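You operate a simulated robot arm through the tools that you are given. There is no shell and no other tool. Be economical: measure what you need, move in short steps, check, and stop when the job is done.

The job below is to be done with a simulated robot arm. You get a single attempt, and the scene is never put back.

Task
Write the work slip's address and tariff into the clamped meter.
Fine: the probe is linked, leave it on; the clock stays.
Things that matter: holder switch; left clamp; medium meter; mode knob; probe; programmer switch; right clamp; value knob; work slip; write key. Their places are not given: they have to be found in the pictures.

It is judged by the outcome, as a careful person would: the job done as asked, and still so three seconds after it is handed in. It fails if anything else is knocked over, pushed out of place, dropped, spilled or broken.

Robot
A 6-joint arm with a three-finger gripper, fixed in place. Base frame: the origin is at the foot of the arm, x ahead of it, y to its left, z up; the work surface is at about z = 0.8. Units: m, rad, N and s.
Its first joint turns from -2.897 to 2.897 rad. Payload 4.89 kg.
The tool frame sits at the grasp point between the pads (the TCP): z along the fingers, y along the line on which they close. The tips reach 0.03 m beyond it. Largest opening 0.164 m; the body of the gripper starts 0.125 m behind the TCP.
Orientation is that of the tool frame in the base frame, as a unit quaternion [w, x, y, z]. With the fingers straight down and closing along the base's y, the tool's x points along the base's -x, its y along +y and its z along -z.

Tools
- The arm moves only by the tool drive_tool. Its argument "motion" is a list of rows, each an object of numbers (a shift or turn left out is 0, a gripper value left out holds the last): "tx", "ty", "tz": the shift along the base's x, y, z in m; "ax", "ay", "az": the turn, a rotation vector about the base's x, y, z in rad; "claw": the opening, from 0 (shut) to 1 (fully open). In form: [{"tx": .., "ty": .., "tz": .., "ax": .., "ay": .., "az": .., "claw": ..}, ...]. A call has 1 to 20 rows; each row is the pose to reach, as a shift and turn from the pose commanded when the call began. Rows are played at 5 a second. More than 0.05 m and 0.15 rad between two rows, or a gripper value outside its range, and nothing of the call is played. Where a pose cannot be reached the arm comes as near as it can. A force on the tool above 40 N (or 10 N above the force at the start of the call, whichever is more), or a blocked arm, ends the call early, and 0.2 s more pass. The fingers move at their own pace (about 0.108 m/s each) and stop on an object; they squeeze with about 40 N. The grip force told is the motor's: it shows also when the fingers shut on nothing. Time passes only in rows, and 0.2 s behind the last, so rows that repeat a pose let the fingers close. It gives the time, the measured TCP pose, the force on the tool (base axes), the opening and the grip force at its end, in the units of the frame above (readings bear some noise), with the torque about the TCP (base axes, N m) and any sound that the robot's microphone picked up.
- Cameras (640 x 400 px; columns grow to the right, rows downward): "scene" is fixed at [0.0481, 0.4996, 1.5921]; the picture's right is [-0.73, -0.69, 0.00], its down [-0.31, 0.33, -0.89] and it looks along [0.61, -0.65, -0.45] (base axes); focal length 335 px, centre (320, 200). "wrist" rides on the gripper at [0.076, -0.002, -0.152] in the tool frame; the picture's right is [0.02, 1.00, 0.00], its down [-0.88, 0.02, -0.47] and it looks along [-0.47, 0.01, 0.88] (tool axes); focal length 247 px, centre (320, 200).
- capture(camera): a new picture of that camera. It takes no simulated time.
- lift_body(by): slides the trunk up (or, below 0, down) by that many m; the arm rides with it, the base frame stays. It gives what a move gives, with no picture.
- measure_at(camera, pixels): for up to 12 pixels [column, row] of the newest picture of that camera ("zoom" is the newest enlarged one), the place [x, y, z] in the base frame of the surface seen there, good to about 0.003 m. It takes no simulated time.
- inspect(camera, box): a new picture of the part [left, top, right, bottom] of that camera's present view, enlarged. It takes no simulated time.
- job_done(): hands the job in; it is judged then, once.

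Keep the steps short. Do not move on a guess: measure, check each grasp and each placing, and mend mistakes. In all there are 80 turns and 38 pictures (those below and enlarged ones count). Leave the gripper open and the arm clear of the work at the hand-in unless told otherwise, and finish with a single line.

The tools are called after "Call:" as name(argument=value, ...) on one line, values as JSON. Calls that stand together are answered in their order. drive_tool: Moves the arm, as the interface text tells. Its arguments: {"type":"object","properties":{"motion":{"type":"array"}},"required":["motion"]} The other tools are called the same way: lift_body (by) slides the trunk up or down; capture (camera) takes a picture; measure_at (camera, pixels) gives the place of the surface under pixels of a picture; inspect (camera, box) takes an enlarged picture of a part of a camera's view; job_done () hands the job in.

At the start:

```text
t: 0.0
eef_pos: [0.6741, -0.1535, 1.1985]
tcp_rot: [0.0, 0.0, 1.0, 0.0]
force: [-0.3, 0.3, 0.5]
wrist_torque: [0.02, -0.02, 0.0]
grip_width: 0.164
finger_force: 0.1
trunk travel left (down, up): [-0.175, 0.215]
```

scene: 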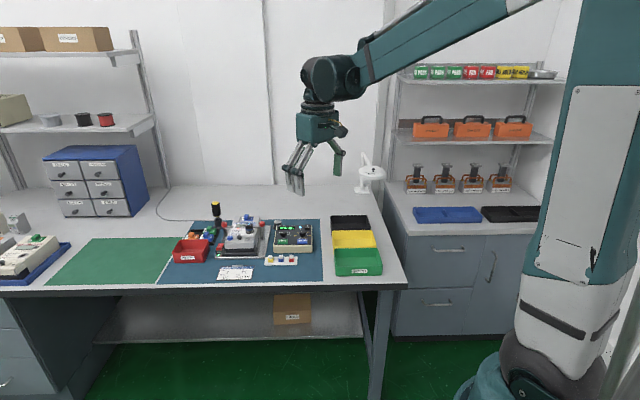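
wrist: 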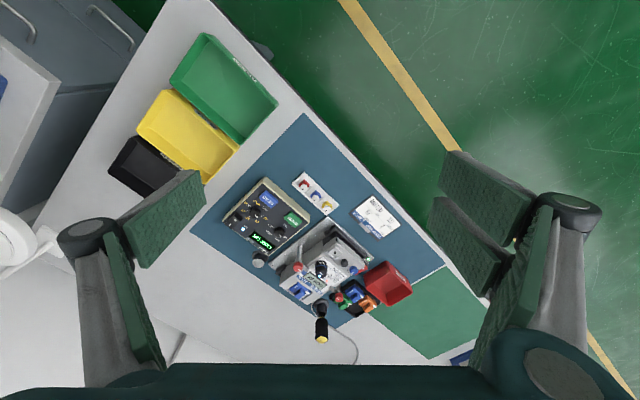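

I see the work area around scene pixels (160-320, 200-280). I look closer at the slip and devices from both cameras.

Call:
inspect(camera="scene", box=[160, 195, 330, 290])

Call:
inspect(camera="wrist", box=[210, 160, 420, 310])

Call:
inspect(camera="wrist", box=[340, 185, 410, 245])

```text
3.76 times, centred on (245, 242) of scene
```

zoom: 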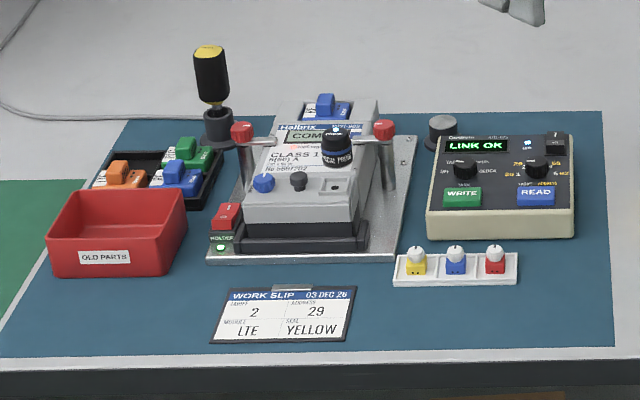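

```text
2.67 times, centred on (315, 235) of wrist
```

zoom: 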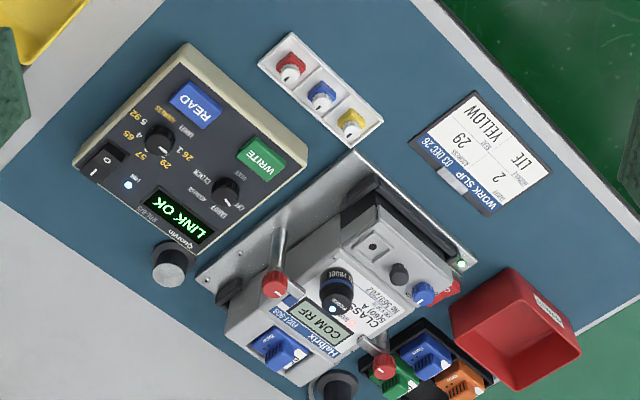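

```text
6.67 times, centred on (375, 215) of wrist
```

zoom: 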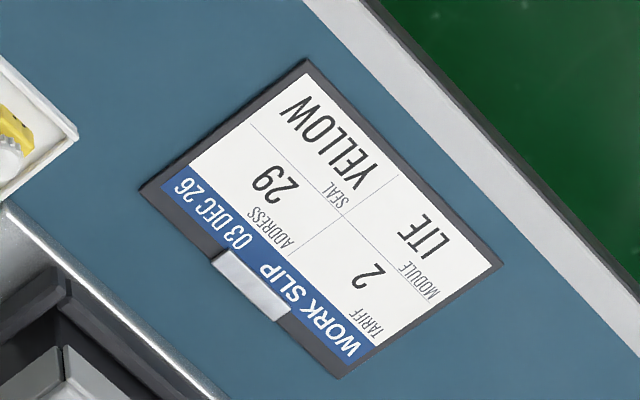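

The slip reads tariff 2, address 29. Next I read the programmer's knob labels and measure.

Call:
inspect(camera="scene", box=[270, 218, 318, 260])

Call:
inspect(camera="wrist", box=[220, 172, 318, 258])

```text
9.52 times, centred on (294, 239) of scene
```

zoom: 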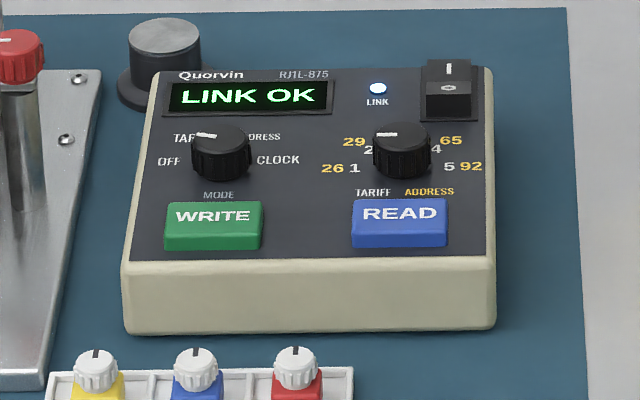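

```text
4.65 times, centred on (269, 215) of wrist
```

zoom: 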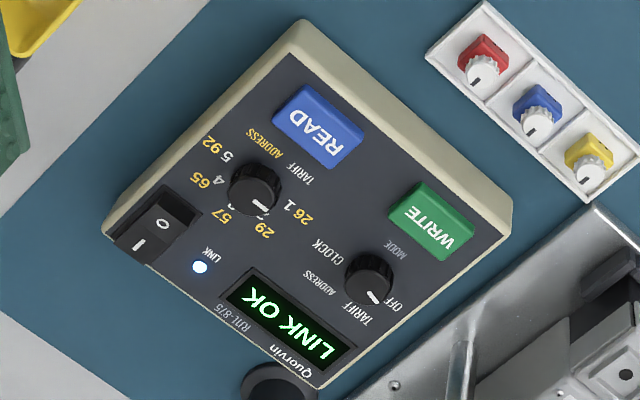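

Call:
measure_at(camera="zoom", pixels=[[372, 270], [252, 182], [432, 220], [320, 125], [300, 45], [490, 215], [125, 220], [320, 365], [155, 230], [450, 290], [535, 110], [270, 375]])

```text
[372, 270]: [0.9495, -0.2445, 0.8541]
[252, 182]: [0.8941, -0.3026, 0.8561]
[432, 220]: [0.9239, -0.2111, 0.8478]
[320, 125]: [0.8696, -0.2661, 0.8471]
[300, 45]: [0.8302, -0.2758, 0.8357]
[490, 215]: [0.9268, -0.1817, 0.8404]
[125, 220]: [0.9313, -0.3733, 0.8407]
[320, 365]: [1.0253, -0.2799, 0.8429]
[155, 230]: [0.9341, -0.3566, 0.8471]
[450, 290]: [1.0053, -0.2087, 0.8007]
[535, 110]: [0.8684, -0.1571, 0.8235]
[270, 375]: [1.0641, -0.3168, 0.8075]
```

Mode knob at about (0.95,-0.245), value knob (0.894,-0.303), write key (0.924,-0.211). I move over the panel with a −45° turn to get a close view.

Call:
drive_tool(motion=[{"tx": 0.03, "ty": -0.01, "tz": -0.02, "az": -0.13, "claw": 0.9}, {"tx": 0.06, "ty": -0.02, "tz": -0.04, "az": -0.26}, {"tx": 0.09, "ty": -0.03, "tz": -0.06, "az": -0.39}, {"tx": 0.12, "ty": -0.04, "tz": -0.08, "az": -0.52}, {"tx": 0.15, "ty": -0.055, "tz": -0.1, "az": -0.65}, {"tx": 0.18, "ty": -0.065, "tz": -0.13, "az": -0.785}, {"tx": 0.196, "ty": -0.07, "tz": -0.16, "az": -0.785}, {"tx": 0.196, "ty": -0.07, "tz": -0.2, "az": -0.785}, {"tx": 0.196, "ty": -0.07, "tz": -0.2, "az": -0.785}])

Call:
capture(camera="wrist")

```text
t: 2.0
eef_pos: [0.8722, -0.222, 0.9987]
tcp_rot: [0.0, 0.383, 0.924, 0.0]
force: [-0.1, -0.1, -1.0]
wrist_torque: [0.04, 0.08, 0.02]
grip_width: 0.1477
finger_force: 0.1
trunk travel left (down, up): [-0.175, 0.215]
```

```text
30 pictures are left
```

wrist: 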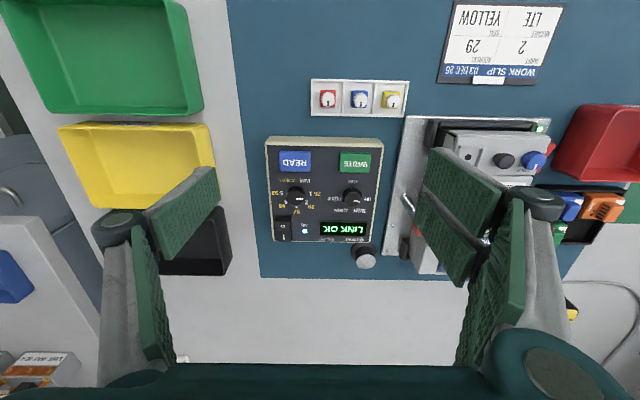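

Call:
inspect(camera="wrist", box=[260, 130, 390, 250])

```text
3.33 times, centred on (325, 190) of wrist
```

zoom: 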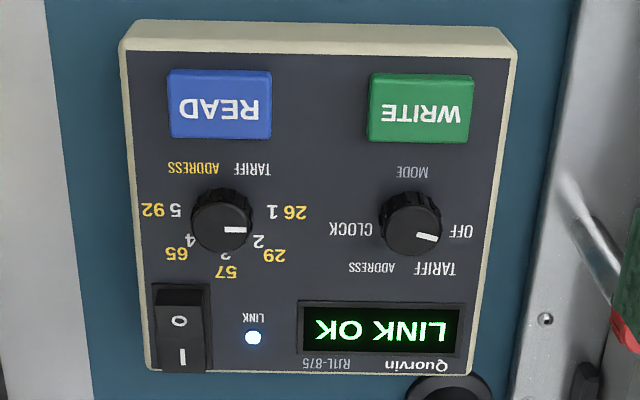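

Pointers: mode on OFF, value on 1/26. Need value to 2/29 (45° clockwise), then mode to TARIFF, write, ADDRESS, write. I measure the knobs, the keys and nearby obstacles.

Call:
measure_at(camera="zoom", pixels=[[222, 220], [200, 230], [222, 248], [242, 218], [412, 222], [390, 232], [410, 248], [432, 222], [420, 108], [220, 105], [340, 180], [620, 345]])

Call:
measure_at(camera="wrist", pixels=[[365, 256], [407, 246], [402, 200], [388, 150]])

```text
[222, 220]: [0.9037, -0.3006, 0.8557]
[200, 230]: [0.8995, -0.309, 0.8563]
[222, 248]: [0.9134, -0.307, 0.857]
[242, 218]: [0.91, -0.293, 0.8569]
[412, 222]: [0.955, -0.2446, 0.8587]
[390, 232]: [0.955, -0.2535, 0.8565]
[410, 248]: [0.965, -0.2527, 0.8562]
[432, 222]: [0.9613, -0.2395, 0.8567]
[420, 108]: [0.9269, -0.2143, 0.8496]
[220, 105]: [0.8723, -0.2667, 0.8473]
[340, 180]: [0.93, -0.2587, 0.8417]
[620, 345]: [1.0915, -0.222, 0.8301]
```

```text
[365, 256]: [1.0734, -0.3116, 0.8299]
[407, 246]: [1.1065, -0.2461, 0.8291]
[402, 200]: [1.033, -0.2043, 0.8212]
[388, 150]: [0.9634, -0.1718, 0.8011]
```

Call:
inspect(camera="wrist", box=[310, 178, 360, 212])

Call:
inspect(camera="wrist", box=[275, 178, 325, 212])

```text
11.76 times, centred on (335, 195) of wrist
```

zoom: 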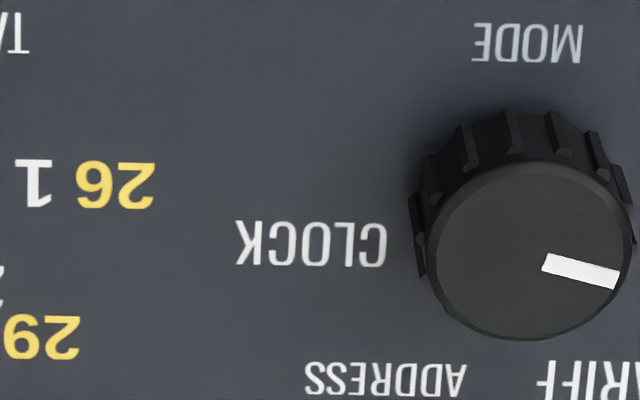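

```text
11.76 times, centred on (300, 195) of wrist
```

zoom: 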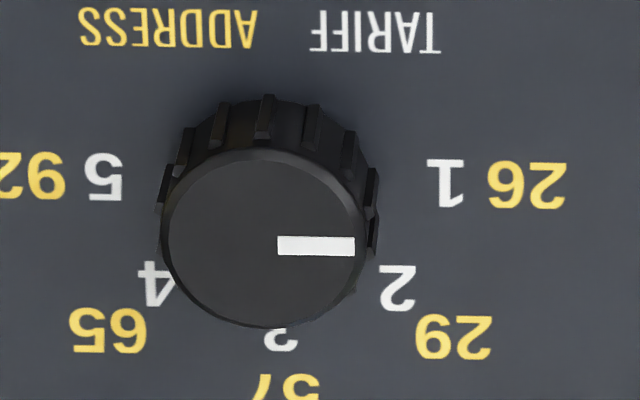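

Call:
measure_at(camera="zoom", pixels=[[264, 238], [264, 205], [264, 290], [200, 238], [328, 225], [447, 182], [105, 176]])

Call:
measure_at(camera="wrist", pixels=[[353, 199], [353, 195], [353, 203], [348, 199], [358, 199], [355, 161], [296, 161]])

```text
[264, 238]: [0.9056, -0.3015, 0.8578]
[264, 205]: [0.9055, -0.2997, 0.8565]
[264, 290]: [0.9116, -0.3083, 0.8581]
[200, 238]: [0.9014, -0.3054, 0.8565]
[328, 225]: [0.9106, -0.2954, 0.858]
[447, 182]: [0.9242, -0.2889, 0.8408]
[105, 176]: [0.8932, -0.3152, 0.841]
```

```text
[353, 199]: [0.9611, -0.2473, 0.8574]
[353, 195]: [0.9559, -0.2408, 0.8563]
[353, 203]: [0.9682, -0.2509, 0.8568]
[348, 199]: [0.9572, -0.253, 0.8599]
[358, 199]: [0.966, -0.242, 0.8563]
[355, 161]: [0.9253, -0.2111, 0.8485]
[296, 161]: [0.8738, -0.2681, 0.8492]
```

Value knob centre ≈ (0.907,-0.302), top z≈0.857. I hover over it with the fingers at about 45 mm and a +22° pre-turn.

Call:
drive_tool(motion=[{"tx": 0.01, "ty": -0.02, "tz": 0, "az": 0.1, "claw": 0.28}, {"tx": 0.02, "ty": -0.04, "tz": -0.01, "az": 0.2}, {"tx": 0.03, "ty": -0.06, "tz": -0.03, "az": 0.3}, {"tx": 0.037, "ty": -0.0785, "tz": -0.06, "az": 0.39}, {"tx": 0.037, "ty": -0.0785, "tz": -0.08, "az": 0.39}, {"tx": 0.037, "ty": -0.0785, "tz": -0.08, "az": 0.39}])

Call:
capture(camera="wrist")

```text
t: 3.4
eef_pos: [0.9079, -0.3009, 0.9173]
tcp_rot: [0.0, 0.196, 0.981, 0.0]
force: [0.5, -0.8, -0.1]
wrist_torque: [0.02, 0.06, 0.02]
grip_width: 0.0457
finger_force: 0.1
trunk travel left (down, up): [-0.175, 0.215]
```

```text
26 pictures are left
```

wrist: 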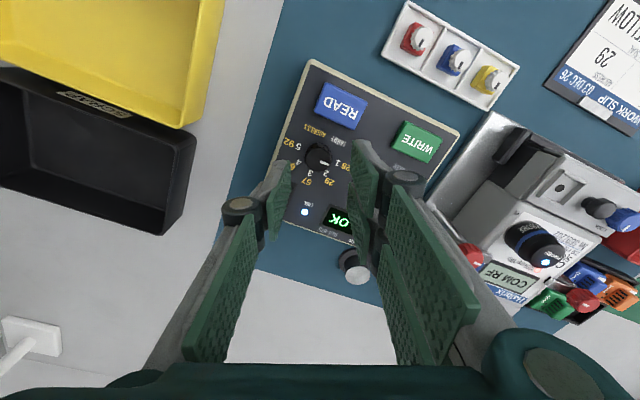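

The knob at (318,157) sits centred between the tips. Descend to z≈0.877 and close.

Call:
drive_tool(motion=[{"tz": -0.02}, {"tz": -0.04}, {"tz": -0.04}, {"tz": -0.04, "claw": 0.1}, {"tz": -0.04, "claw": 0.1}, {"tz": -0.04, "claw": 0.1}])

Call:
capture(camera="wrist")

```text
t: 4.8
eef_pos: [0.9077, -0.3024, 0.8797]
tcp_rot: [0.0, 0.196, 0.981, 0.0]
force: [-12.9, -19.2, -12.6]
wrist_torque: [-0.82, -0.35, 0.05]
grip_width: 0.0232
finger_force: 44.9
trunk travel left (down, up): [-0.175, 0.215]
```

```text
25 pictures are left
```

wrist: 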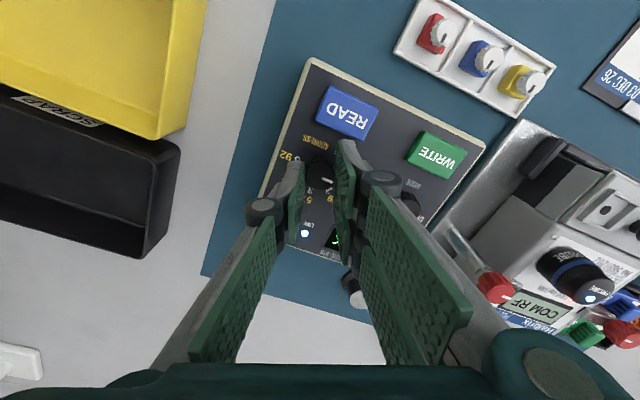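

Gripped at 23 mm, with some sideways load (-13,-19 N). I shift 2 mm to relieve it before turning.

Call:
drive_tool(motion=[{"tx": -0.0005, "ty": -0.001}, {"tx": -0.001, "ty": -0.002}, {"tx": -0.001, "ty": -0.002}])

```text
t: 5.6
eef_pos: [0.9068, -0.3029, 0.8789]
tcp_rot: [0.0, 0.195, 0.981, 0.0]
force: [8.8, -13.2, -0.3]
wrist_torque: [-0.09, 0.26, 0.03]
grip_width: 0.0232
finger_force: 44.9
trunk travel left (down, up): [-0.175, 0.215]
```

Load is lower. Now turn clockwise 45° (az −0.785).

Call:
drive_tool(motion=[{"tx": 0.0004, "ty": -0.001}, {"tx": 0.0004, "ty": -0.001, "az": -0.1}, {"tx": 0.0004, "ty": -0.001, "az": -0.2}, {"tx": 0.0004, "ty": -0.001, "az": -0.3}, {"tx": 0.0004, "ty": -0.001, "az": -0.4}, {"tx": 0.0004, "ty": -0.001, "az": -0.5}, {"tx": 0.0004, "ty": -0.001, "az": -0.6}, {"tx": 0.0004, "ty": -0.001, "az": -0.7}, {"tx": 0.0004, "ty": -0.001, "az": -0.785}, {"tx": 0.0004, "ty": -0.001, "az": -0.785}])

Call:
capture(camera="wrist")

```text
t: 7.8
eef_pos: [0.9063, -0.3047, 0.8783]
tcp_rot: [0.001, 0.557, 0.83, 0.0]
force: [-2.2, -9.8, 4.4]
wrist_torque: [-0.5, 0.01, 0.01]
grip_width: 0.0232
finger_force: 45.0
trunk travel left (down, up): [-0.175, 0.215]
```

```text
24 pictures are left
```

wrist: 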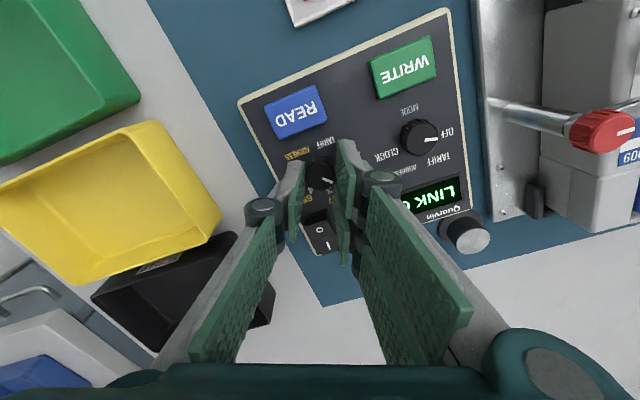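

The knob turned with the gripper. I measure the clamp's red knob at (600,130), then release and lift.

Call:
measure_at(camera="wrist", pixels=[[600, 125], [580, 130], [540, 113], [467, 232], [630, 120], [365, 180], [385, 235]])

Call:
drive_tool(motion=[{"claw": 0.25}, {"claw": 0.25}, {"tz": 0.02}, {"tz": 0.05}, {"tz": 0.08, "tx": -0.01, "ty": 0.02, "az": 0.1}, {"tz": 0.1, "tx": -0.02, "ty": 0.04, "az": 0.2}, {"tz": 0.1, "tx": -0.02, "ty": 0.06, "az": 0.3}, {"tz": 0.1, "tx": -0.02, "ty": 0.08, "az": 0.395}, {"tz": 0.1, "tx": -0.02, "ty": 0.08, "az": 0.395}])

Call:
capture(camera="wrist")

```text
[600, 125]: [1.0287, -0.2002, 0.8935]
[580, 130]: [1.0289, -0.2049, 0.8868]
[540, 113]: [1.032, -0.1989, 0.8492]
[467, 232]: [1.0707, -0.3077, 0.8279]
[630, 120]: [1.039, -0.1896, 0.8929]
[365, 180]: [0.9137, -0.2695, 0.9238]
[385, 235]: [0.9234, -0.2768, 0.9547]
```

```text
t: 9.8
eef_pos: [0.8863, -0.2226, 0.9802]
tcp_rot: [0.0, 0.382, 0.924, 0.0]
force: [0.1, -1.0, -0.6]
wrist_torque: [0.0, 0.0, -0.01]
grip_width: 0.0413
finger_force: 0.2
trunk travel left (down, up): [-0.175, 0.215]
```

```text
23 pictures are left
```

wrist: 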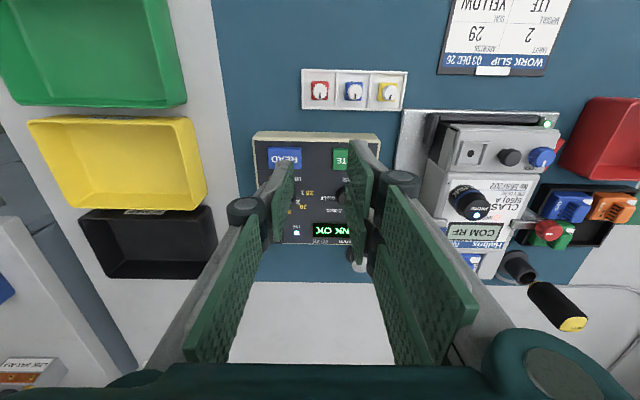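

Call:
inspect(camera="wrist", box=[250, 130, 390, 250])

```text
3.33 times, centred on (320, 190) of wrist
```

zoom: 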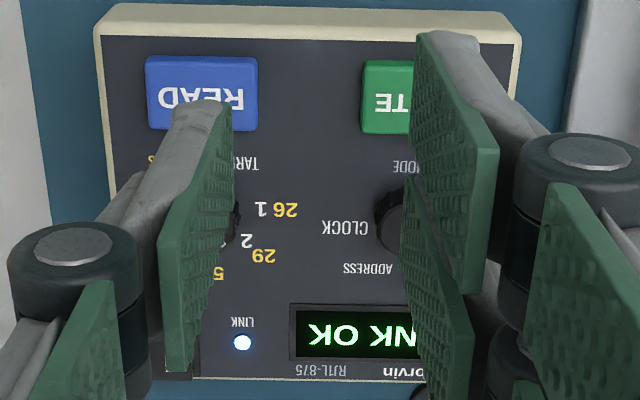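

The fingers hide the value pointer. Move to hover above the mode knob (0.9615,-0.247); the value knob should show from there.

Call:
drive_tool(motion=[{"tx": 0.02, "ty": -0.006, "tz": 0, "az": 0.11}, {"tx": 0.04, "ty": -0.012, "tz": 0, "az": 0.22}, {"tx": 0.06, "ty": -0.02, "tz": -0.02, "az": 0.33}, {"tx": 0.0752, "ty": -0.0244, "tz": -0.05, "az": 0.43}, {"tx": 0.0752, "ty": -0.0244, "tz": -0.05, "az": 0.43, "claw": 0.28}, {"tx": 0.0752, "ty": -0.0244, "tz": -0.05, "az": 0.43}])

Call:
capture(camera="wrist")

Call:
inspect(camera="scene", box=[270, 218, 318, 260])

```text
t: 11.2
eef_pos: [0.9598, -0.2464, 0.9312]
tcp_rot: [0.0, 0.176, 0.984, 0.0]
force: [0.9, 0.7, -0.7]
wrist_torque: [0.04, 0.11, -0.01]
grip_width: 0.0459
finger_force: 0.1
trunk travel left (down, up): [-0.175, 0.215]
```

```text
21 pictures are left
```

wrist: 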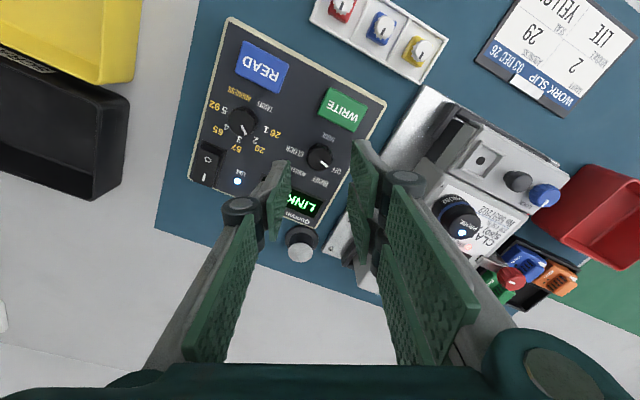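

```text
9.52 times, centred on (294, 239) of scene
```

zoom: 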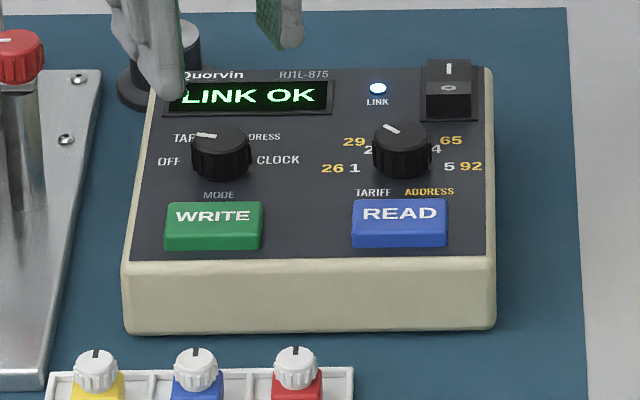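

Call:
inspect(camera="wrist", box=[200, 90, 350, 184])

Call:
measure_at(camera="wrist", pixels=[[320, 156], [312, 156], [329, 156], [320, 148], [320, 164]])

```text
4.26 times, centred on (275, 137) of wrist
```

zoom: 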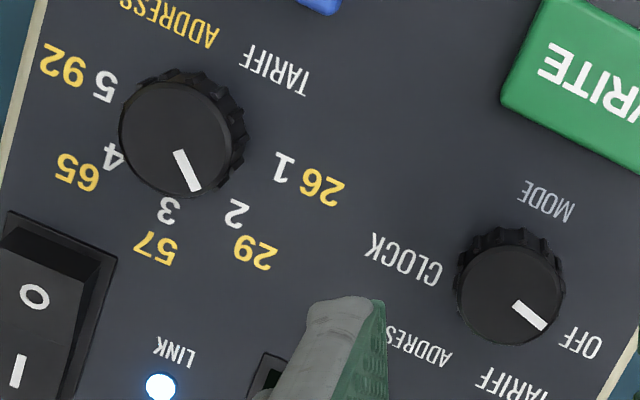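

```text
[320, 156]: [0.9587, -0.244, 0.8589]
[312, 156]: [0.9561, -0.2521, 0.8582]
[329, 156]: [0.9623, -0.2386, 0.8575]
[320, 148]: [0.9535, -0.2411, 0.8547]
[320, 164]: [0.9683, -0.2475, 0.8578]
```

Value pointer sits at 2/29; mode pointer at OFF, its centre ≈ (0.963,-0.246). Descend and grip.

Call:
drive_tool(motion=[{"tx": 0.001, "ty": -0.0002, "tz": -0.015}, {"tx": 0.002, "ty": -0.0002, "tz": -0.035}, {"tx": 0.002, "ty": -0.0002, "tz": -0.052}, {"tx": 0.002, "ty": -0.0002, "tz": -0.052}, {"tx": 0.002, "ty": -0.0002, "tz": -0.052}, {"tx": 0.002, "ty": -0.0002, "tz": -0.052, "claw": 0.1}, {"tx": 0.002, "ty": -0.0002, "tz": -0.052, "claw": 0.1}, {"tx": 0.002, "ty": -0.0002, "tz": -0.052, "claw": 0.1}])

Call:
capture(camera="wrist")

```text
t: 13.0
eef_pos: [0.964, -0.2485, 0.8789]
tcp_rot: [-0.001, 0.178, 0.984, 0.0]
force: [-3.1, 0.4, -0.9]
wrist_torque: [0.0, 0.18, 0.02]
grip_width: 0.0232
finger_force: 45.1
trunk travel left (down, up): [-0.175, 0.215]
```

```text
18 pictures are left
```

wrist: 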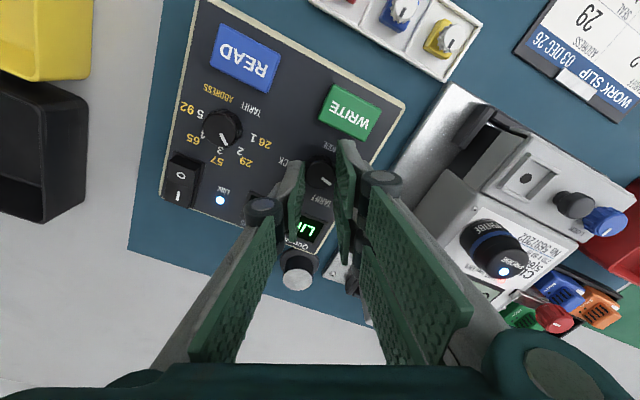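

Clean grip (23 mm, small forces). Turn clockwise 50° to TARIFF, release, and lift.

Call:
drive_tool(motion=[{"az": -0.11}, {"az": -0.22}, {"az": -0.33}, {"az": -0.44}, {"az": -0.55}, {"az": -0.66}, {"az": -0.77}, {"az": -0.873}, {"az": -0.873}, {"az": -0.873, "claw": 0.25}, {"az": -0.873, "claw": 0.25}, {"az": -0.873, "tz": 0.02}, {"az": -0.873, "tz": 0.05}, {"az": -0.873, "tz": 0.05}])

Call:
capture(camera="wrist")

```text
t: 14.8
eef_pos: [0.9635, -0.2506, 0.8777]
tcp_rot: [0.0, 0.57, 0.822, 0.0]
force: [-9.1, -1.8, 11.3]
wrist_torque: [0.18, 0.48, 0.0]
grip_width: 0.0235
finger_force: 44.3
trunk travel left (down, up): [-0.175, 0.215]
stopped in row 9: the force on the tool passed its limit at 42 N (the readings are from after the stop); the commanded pose is now the measured one
```

```text
17 pictures are left
```

wrist: 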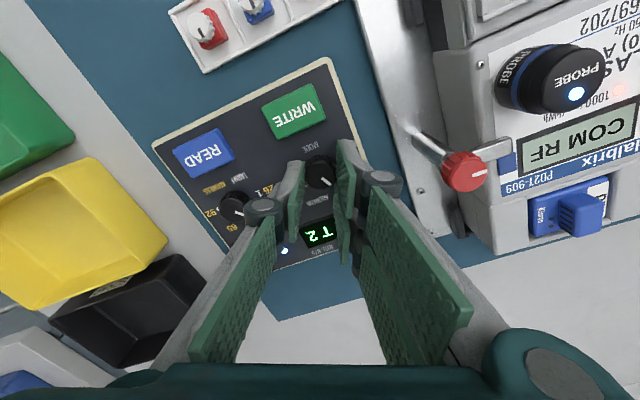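

The display now shows "T 2". The force limit stopped the motion at the end of the turn; I release and lift now.

Call:
drive_tool(motion=[{"claw": 0.25}, {"claw": 0.25}, {"tz": 0.02}, {"tz": 0.05}, {"tz": 0.08, "tx": -0.02}, {"tz": 0.08, "tx": -0.04, "ty": 0.02, "az": 0.1}, {"tz": 0.08, "tx": -0.08, "ty": 0.035, "az": 0.2}, {"tz": 0.08, "tx": -0.08, "ty": 0.035, "az": 0.3, "claw": 0.1}, {"tz": 0.08, "tx": -0.08, "ty": 0.035, "az": 0.4, "claw": 0.0}, {"tz": 0.08, "tx": -0.08, "ty": 0.035, "az": 0.43, "claw": 0.0}, {"tz": 0.08, "tx": -0.08, "ty": 0.035, "az": 0.43, "claw": 0.0}])

Call:
capture(camera="wrist")

```text
t: 17.2
eef_pos: [0.8834, -0.2152, 0.9575]
tcp_rot: [0.0, 0.382, 0.924, -0.001]
force: [0.2, 0.1, -0.2]
wrist_torque: [0.01, 0.04, 0.02]
grip_width: 0.0002
finger_force: 39.9
trunk travel left (down, up): [-0.175, 0.215]
```

```text
16 pictures are left
```

wrist: 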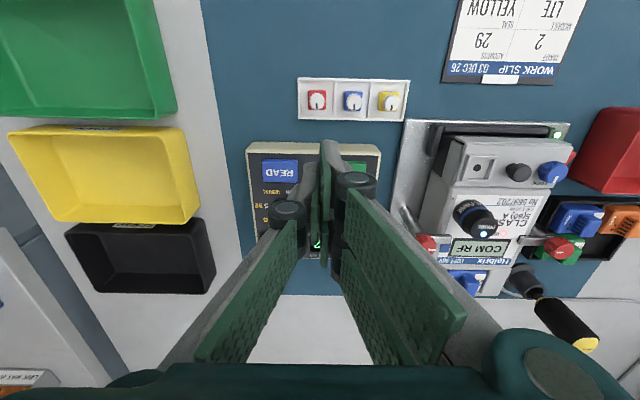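

Fingers shut. I re-measure the WRITE key at (358,167), and check the display from the scene camera.

Call:
measure_at(camera="wrist", pixels=[[358, 166], [370, 166], [352, 166], [280, 170], [247, 144], [381, 146]])

Call:
inspect(camera="scene", box=[270, 218, 318, 260])

```text
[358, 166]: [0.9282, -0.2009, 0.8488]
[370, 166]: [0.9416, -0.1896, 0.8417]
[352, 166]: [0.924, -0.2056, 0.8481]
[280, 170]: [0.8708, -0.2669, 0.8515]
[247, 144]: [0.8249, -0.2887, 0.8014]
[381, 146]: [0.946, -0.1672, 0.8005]
```

```text
9.52 times, centred on (294, 239) of scene
```

zoom: 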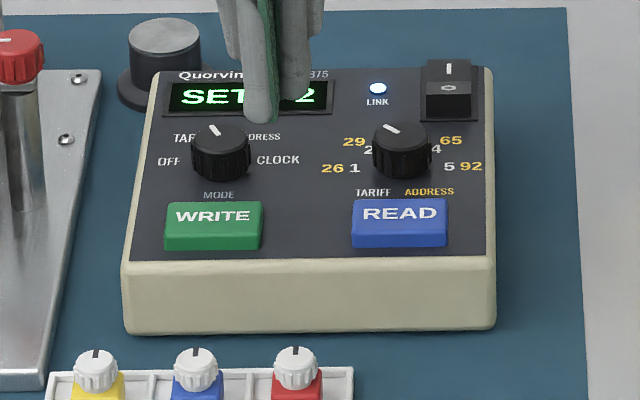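

"SET T 2" is shown, and the programmer hasn't moved. Now press WRITE at about (0.925,-0.2115), top 0.849: approach, then press in small steps.

Call:
drive_tool(motion=[{"tx": 0.0416, "ty": 0.0037, "tz": -0.01}, {"tx": 0.0416, "ty": 0.0037, "tz": -0.04}, {"tx": 0.0416, "ty": 0.0037, "tz": -0.068}, {"tx": 0.0416, "ty": 0.0037, "tz": -0.068}, {"tx": 0.0416, "ty": 0.0037, "tz": -0.076}, {"tx": 0.0416, "ty": 0.0037, "tz": -0.079}, {"tx": 0.0416, "ty": 0.0037, "tz": -0.081}, {"tx": 0.0416, "ty": 0.0037, "tz": -0.081}])

Call:
inspect(camera="scene", box=[270, 218, 318, 260])

```text
t: 19.0
eef_pos: [0.9247, -0.2122, 0.8781]
tcp_rot: [0.0, 0.383, 0.924, -0.001]
force: [0.5, 0.1, 0.1]
wrist_torque: [0.01, -0.01, 0.03]
grip_width: 0.0002
finger_force: 40.1
trunk travel left (down, up): [-0.175, 0.215]
```

```text
9.52 times, centred on (294, 239) of scene
```

zoom: 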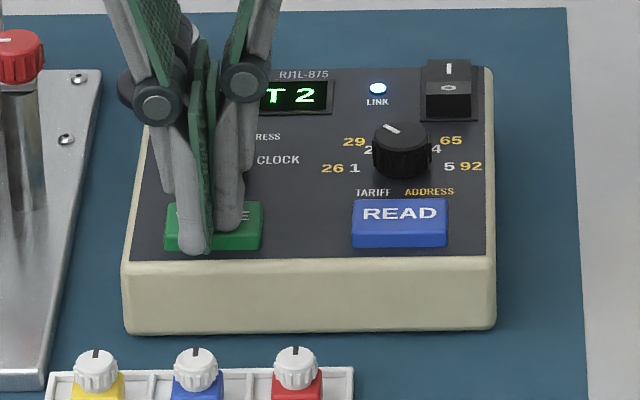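

Fingers are on the key's top, with no force yet. Press further in 1 mm steps, then back up.

Call:
drive_tool(motion=[{"tz": -0.001}, {"tz": -0.002}, {"tz": -0.003}, {"tz": -0.004}, {"tz": -0.005}, {"tz": -0.005}])

Call:
inspect(camera="scene", box=[270, 218, 318, 260])

```text
t: 20.4
eef_pos: [0.9242, -0.2111, 0.8725]
tcp_rot: [-0.001, 0.382, 0.924, -0.001]
force: [-0.8, -1.8, 2.6]
wrist_torque: [-0.02, 0.04, 0.02]
grip_width: 0.0061
finger_force: 44.8
trunk travel left (down, up): [-0.175, 0.215]
heard: click
```

```text
9.52 times, centred on (294, 239) of scene
```

zoom: 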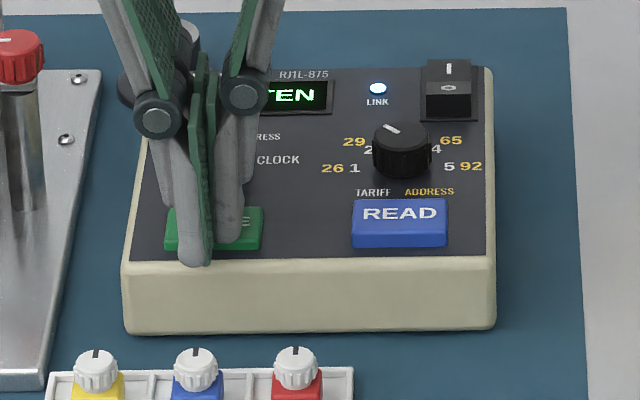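

Click heard, display reads "…TEN" (WRITTEN). Lift, open to about 45 mm, and hover over the mode knob.

Call:
drive_tool(motion=[{"tz": 0.01}, {"tz": 0.04}, {"tz": 0.065, "az": 0.1, "claw": 0.28}, {"tz": 0.065, "tx": 0.015, "ty": -0.015, "az": 0.2}, {"tz": 0.065, "tx": 0.03, "ty": -0.03, "az": 0.3}, {"tz": 0.06, "tx": 0.0393, "ty": -0.037, "az": 0.43}, {"tz": 0.06, "tx": 0.0393, "ty": -0.037, "az": 0.43}, {"tz": 0.06, "tx": 0.0393, "ty": -0.037, "az": 0.43}])

Call:
capture(camera="wrist")

```text
t: 22.2
eef_pos: [0.9642, -0.2478, 0.9305]
tcp_rot: [0.0, 0.177, 0.984, 0.0]
force: [0.1, 0.1, 0.2]
wrist_torque: [0.01, 0.04, 0.01]
grip_width: 0.0456
finger_force: 0.1
trunk travel left (down, up): [-0.175, 0.215]
```

```text
12 pictures are left
```

wrist: 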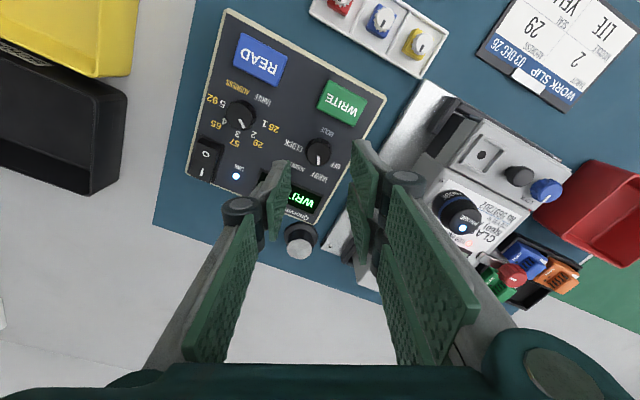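

Call:
drive_tool(motion=[{"tz": -0.015}, {"tz": -0.035}, {"tz": -0.052}, {"tz": -0.052}, {"tz": -0.052}, {"tz": -0.052, "claw": 0.1}, {"tz": -0.052, "claw": 0.1}, {"tz": -0.052, "claw": 0.1}])

```text
t: 24.0
eef_pos: [0.9622, -0.2489, 0.8791]
tcp_rot: [0.0, 0.178, 0.984, -0.001]
force: [-11.3, -19.8, -4.0]
wrist_torque: [-0.68, 0.35, 0.06]
grip_width: 0.0232
finger_force: 45.3
trunk travel left (down, up): [-0.175, 0.215]
```

Grip is 23 mm with some side load; relieve by about 1.5 mm and turn 50° clockwise to ADDRESS.

Call:
drive_tool(motion=[{"tx": -0.0003, "ty": -0.001}, {"tx": -0.0005, "ty": -0.0018}, {"tx": -0.0005, "ty": -0.0018, "az": -0.11}, {"tx": -0.0005, "ty": -0.0018, "az": -0.22}, {"tx": -0.0005, "ty": -0.0018, "az": -0.33}, {"tx": -0.0005, "ty": -0.0018, "az": -0.44}, {"tx": -0.0005, "ty": -0.0018, "az": -0.55}, {"tx": -0.0005, "ty": -0.0018, "az": -0.66}, {"tx": -0.0005, "ty": -0.0018, "az": -0.77}, {"tx": -0.0005, "ty": -0.0018, "az": -0.86}, {"tx": -0.0005, "ty": -0.0018, "az": -0.86}])

Call:
capture(camera="wrist")

```text
t: 25.3
eef_pos: [0.9639, -0.2484, 0.8802]
tcp_rot: [-0.001, 0.346, 0.938, -0.001]
force: [-4.7, 1.7, -0.3]
wrist_torque: [-0.32, -0.2, 0.0]
grip_width: 0.0232
finger_force: 45.1
trunk travel left (down, up): [-0.175, 0.215]
stopped in row 6: the force on the tool passed its limit at 41 N (the readings are from after the stop); the commanded pose is now the measured one
```

```text
11 pictures are left
```

wrist: 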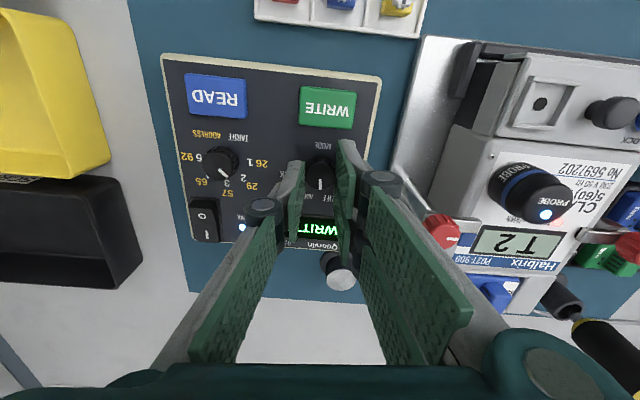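

Meter shows "T2". Turned 20° so far; forces have relaxed. Continue the remaining 30°.

Call:
drive_tool(motion=[{"az": -0.1}, {"az": -0.2}, {"az": -0.3}, {"az": -0.4}, {"az": -0.5}, {"az": -0.515}])

Call:
inspect(camera="scene", box=[270, 218, 318, 260])

```text
t: 26.7
eef_pos: [0.9616, -0.2493, 0.8783]
tcp_rot: [-0.002, 0.574, 0.819, -0.001]
force: [-38.9, -2.9, -7.4]
wrist_torque: [-0.27, 1.05, 0.08]
grip_width: 0.0234
finger_force: 44.3
trunk travel left (down, up): [-0.175, 0.215]
```

```text
9.52 times, centred on (294, 239) of scene
```

zoom: 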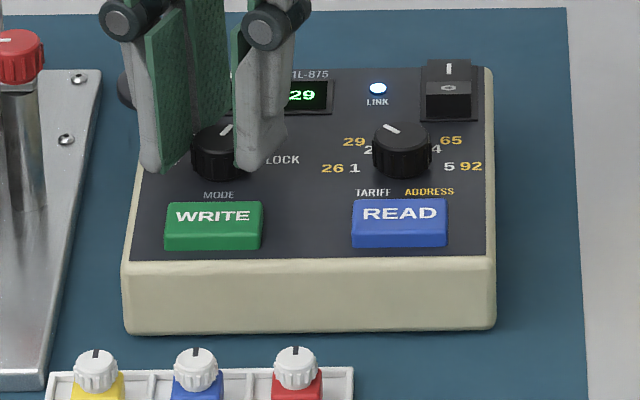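

Display shows …29. Release, lift, shut the fingers, and hover over WRITE.

Call:
drive_tool(motion=[{"claw": 0.25}, {"claw": 0.25}, {"tz": 0.02}, {"tz": 0.05}, {"tz": 0.06, "tx": -0.015, "ty": 0.014, "az": 0.1, "claw": 0}, {"tz": 0.06, "tx": -0.03, "ty": 0.028, "az": 0.2}, {"tz": 0.06, "tx": -0.0394, "ty": 0.0369, "az": 0.3}, {"tz": 0.06, "tx": -0.0394, "ty": 0.0369, "az": 0.43}, {"tz": 0.06, "tx": -0.0394, "ty": 0.0369, "az": 0.43}, {"tz": 0.03, "tx": -0.0394, "ty": 0.0369, "az": 0.43}, {"tz": 0.03, "tx": -0.0394, "ty": 0.0369, "az": 0.43}])

Call:
inspect(camera="scene", box=[270, 218, 318, 260])

```text
t: 29.1
eef_pos: [0.9234, -0.2122, 0.9112]
tcp_rot: [0.0, 0.386, 0.923, -0.001]
force: [0.0, -0.9, 1.0]
wrist_torque: [0.0, 0.0, 0.0]
grip_width: 0.0001
finger_force: 40.0
trunk travel left (down, up): [-0.175, 0.215]
```

```text
9.52 times, centred on (294, 239) of scene
```

zoom: 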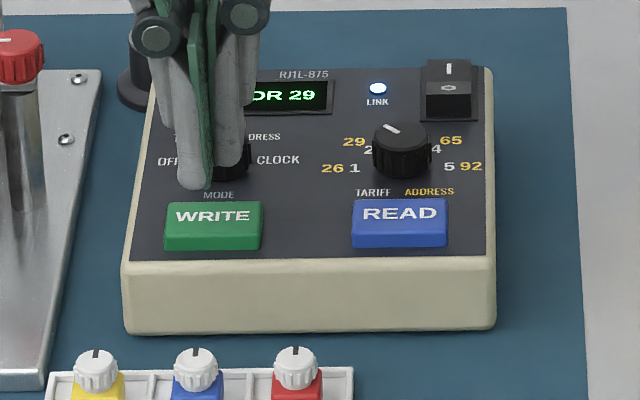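

"ADR 29" set. Press WRITE as before, then lift back up.

Call:
drive_tool(motion=[{"tx": 0.001, "ty": 0.0005, "tz": -0.02}, {"tx": 0.001, "ty": 0.0005, "tz": -0.03}, {"tx": 0.001, "ty": 0.0005, "tz": -0.034}, {"tx": 0.001, "ty": 0.0005, "tz": -0.036}, {"tx": 0.001, "ty": 0.0005, "tz": -0.0375}, {"tx": 0.001, "ty": 0.0005, "tz": -0.039}, {"tx": 0.001, "ty": 0.0005, "tz": -0.039}, {"tx": 0.001, "ty": 0.0005, "tz": -0.02}, {"tz": 0.02}, {"tz": 0.05}, {"tz": 0.09, "tx": -0.02}, {"tz": 0.12, "tx": -0.05, "claw": 0.5}, {"tz": 0.15, "tx": -0.09, "claw": 1}, {"tz": 0.18, "tx": -0.13, "claw": 1}, {"tz": 0.2, "tx": -0.15, "claw": 1}, {"tz": 0.2, "tx": -0.15, "claw": 1}])

Call:
inspect(camera="scene", box=[160, 195, 330, 290])

```text
t: 32.5
eef_pos: [0.7715, -0.2117, 1.1109]
tcp_rot: [-0.001, 0.387, 0.922, 0.0]
force: [-0.8, -0.1, 0.1]
wrist_torque: [-0.06, -0.17, 0.02]
grip_width: 0.1641
finger_force: 0.1
trunk travel left (down, up): [-0.175, 0.215]
heard: click
```

```text
3.76 times, centred on (245, 242) of scene
```

zoom: 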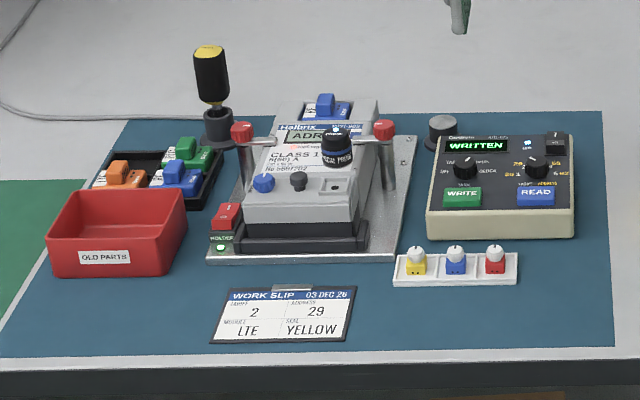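

Programmer reads WRITTEN. I check the meter's display with the wrist camera.

Call:
capture(camera="wrist")

Call:
inspect(camera="scene", box=[225, 218, 265, 250])

```text
7 pictures are left
```

wrist: 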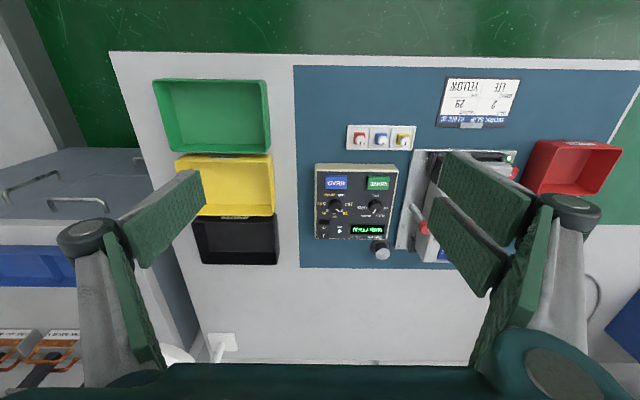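

```text
12.50 times, centred on (245, 234) of scene
```

zoom: 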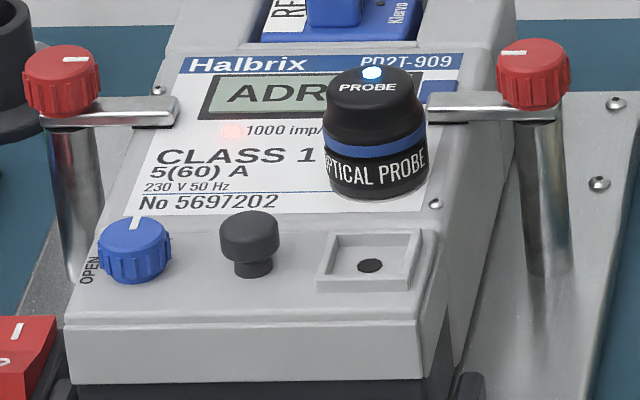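

Both values are written: the meter showed T2, then ADR, after ADR 29 was set. The probe and clamps are undisturbed, the gripper is open and the arm is clear.

Call:
job_done()

```text
The job is handed in.
```

I wrote tariff 2 and address 29 into the clamped meter; the programmer showed WRITTEN each time, the meter read T2 and then ADR (its digits hidden behind the probe), the probe stayed on, and the clock was not touched.
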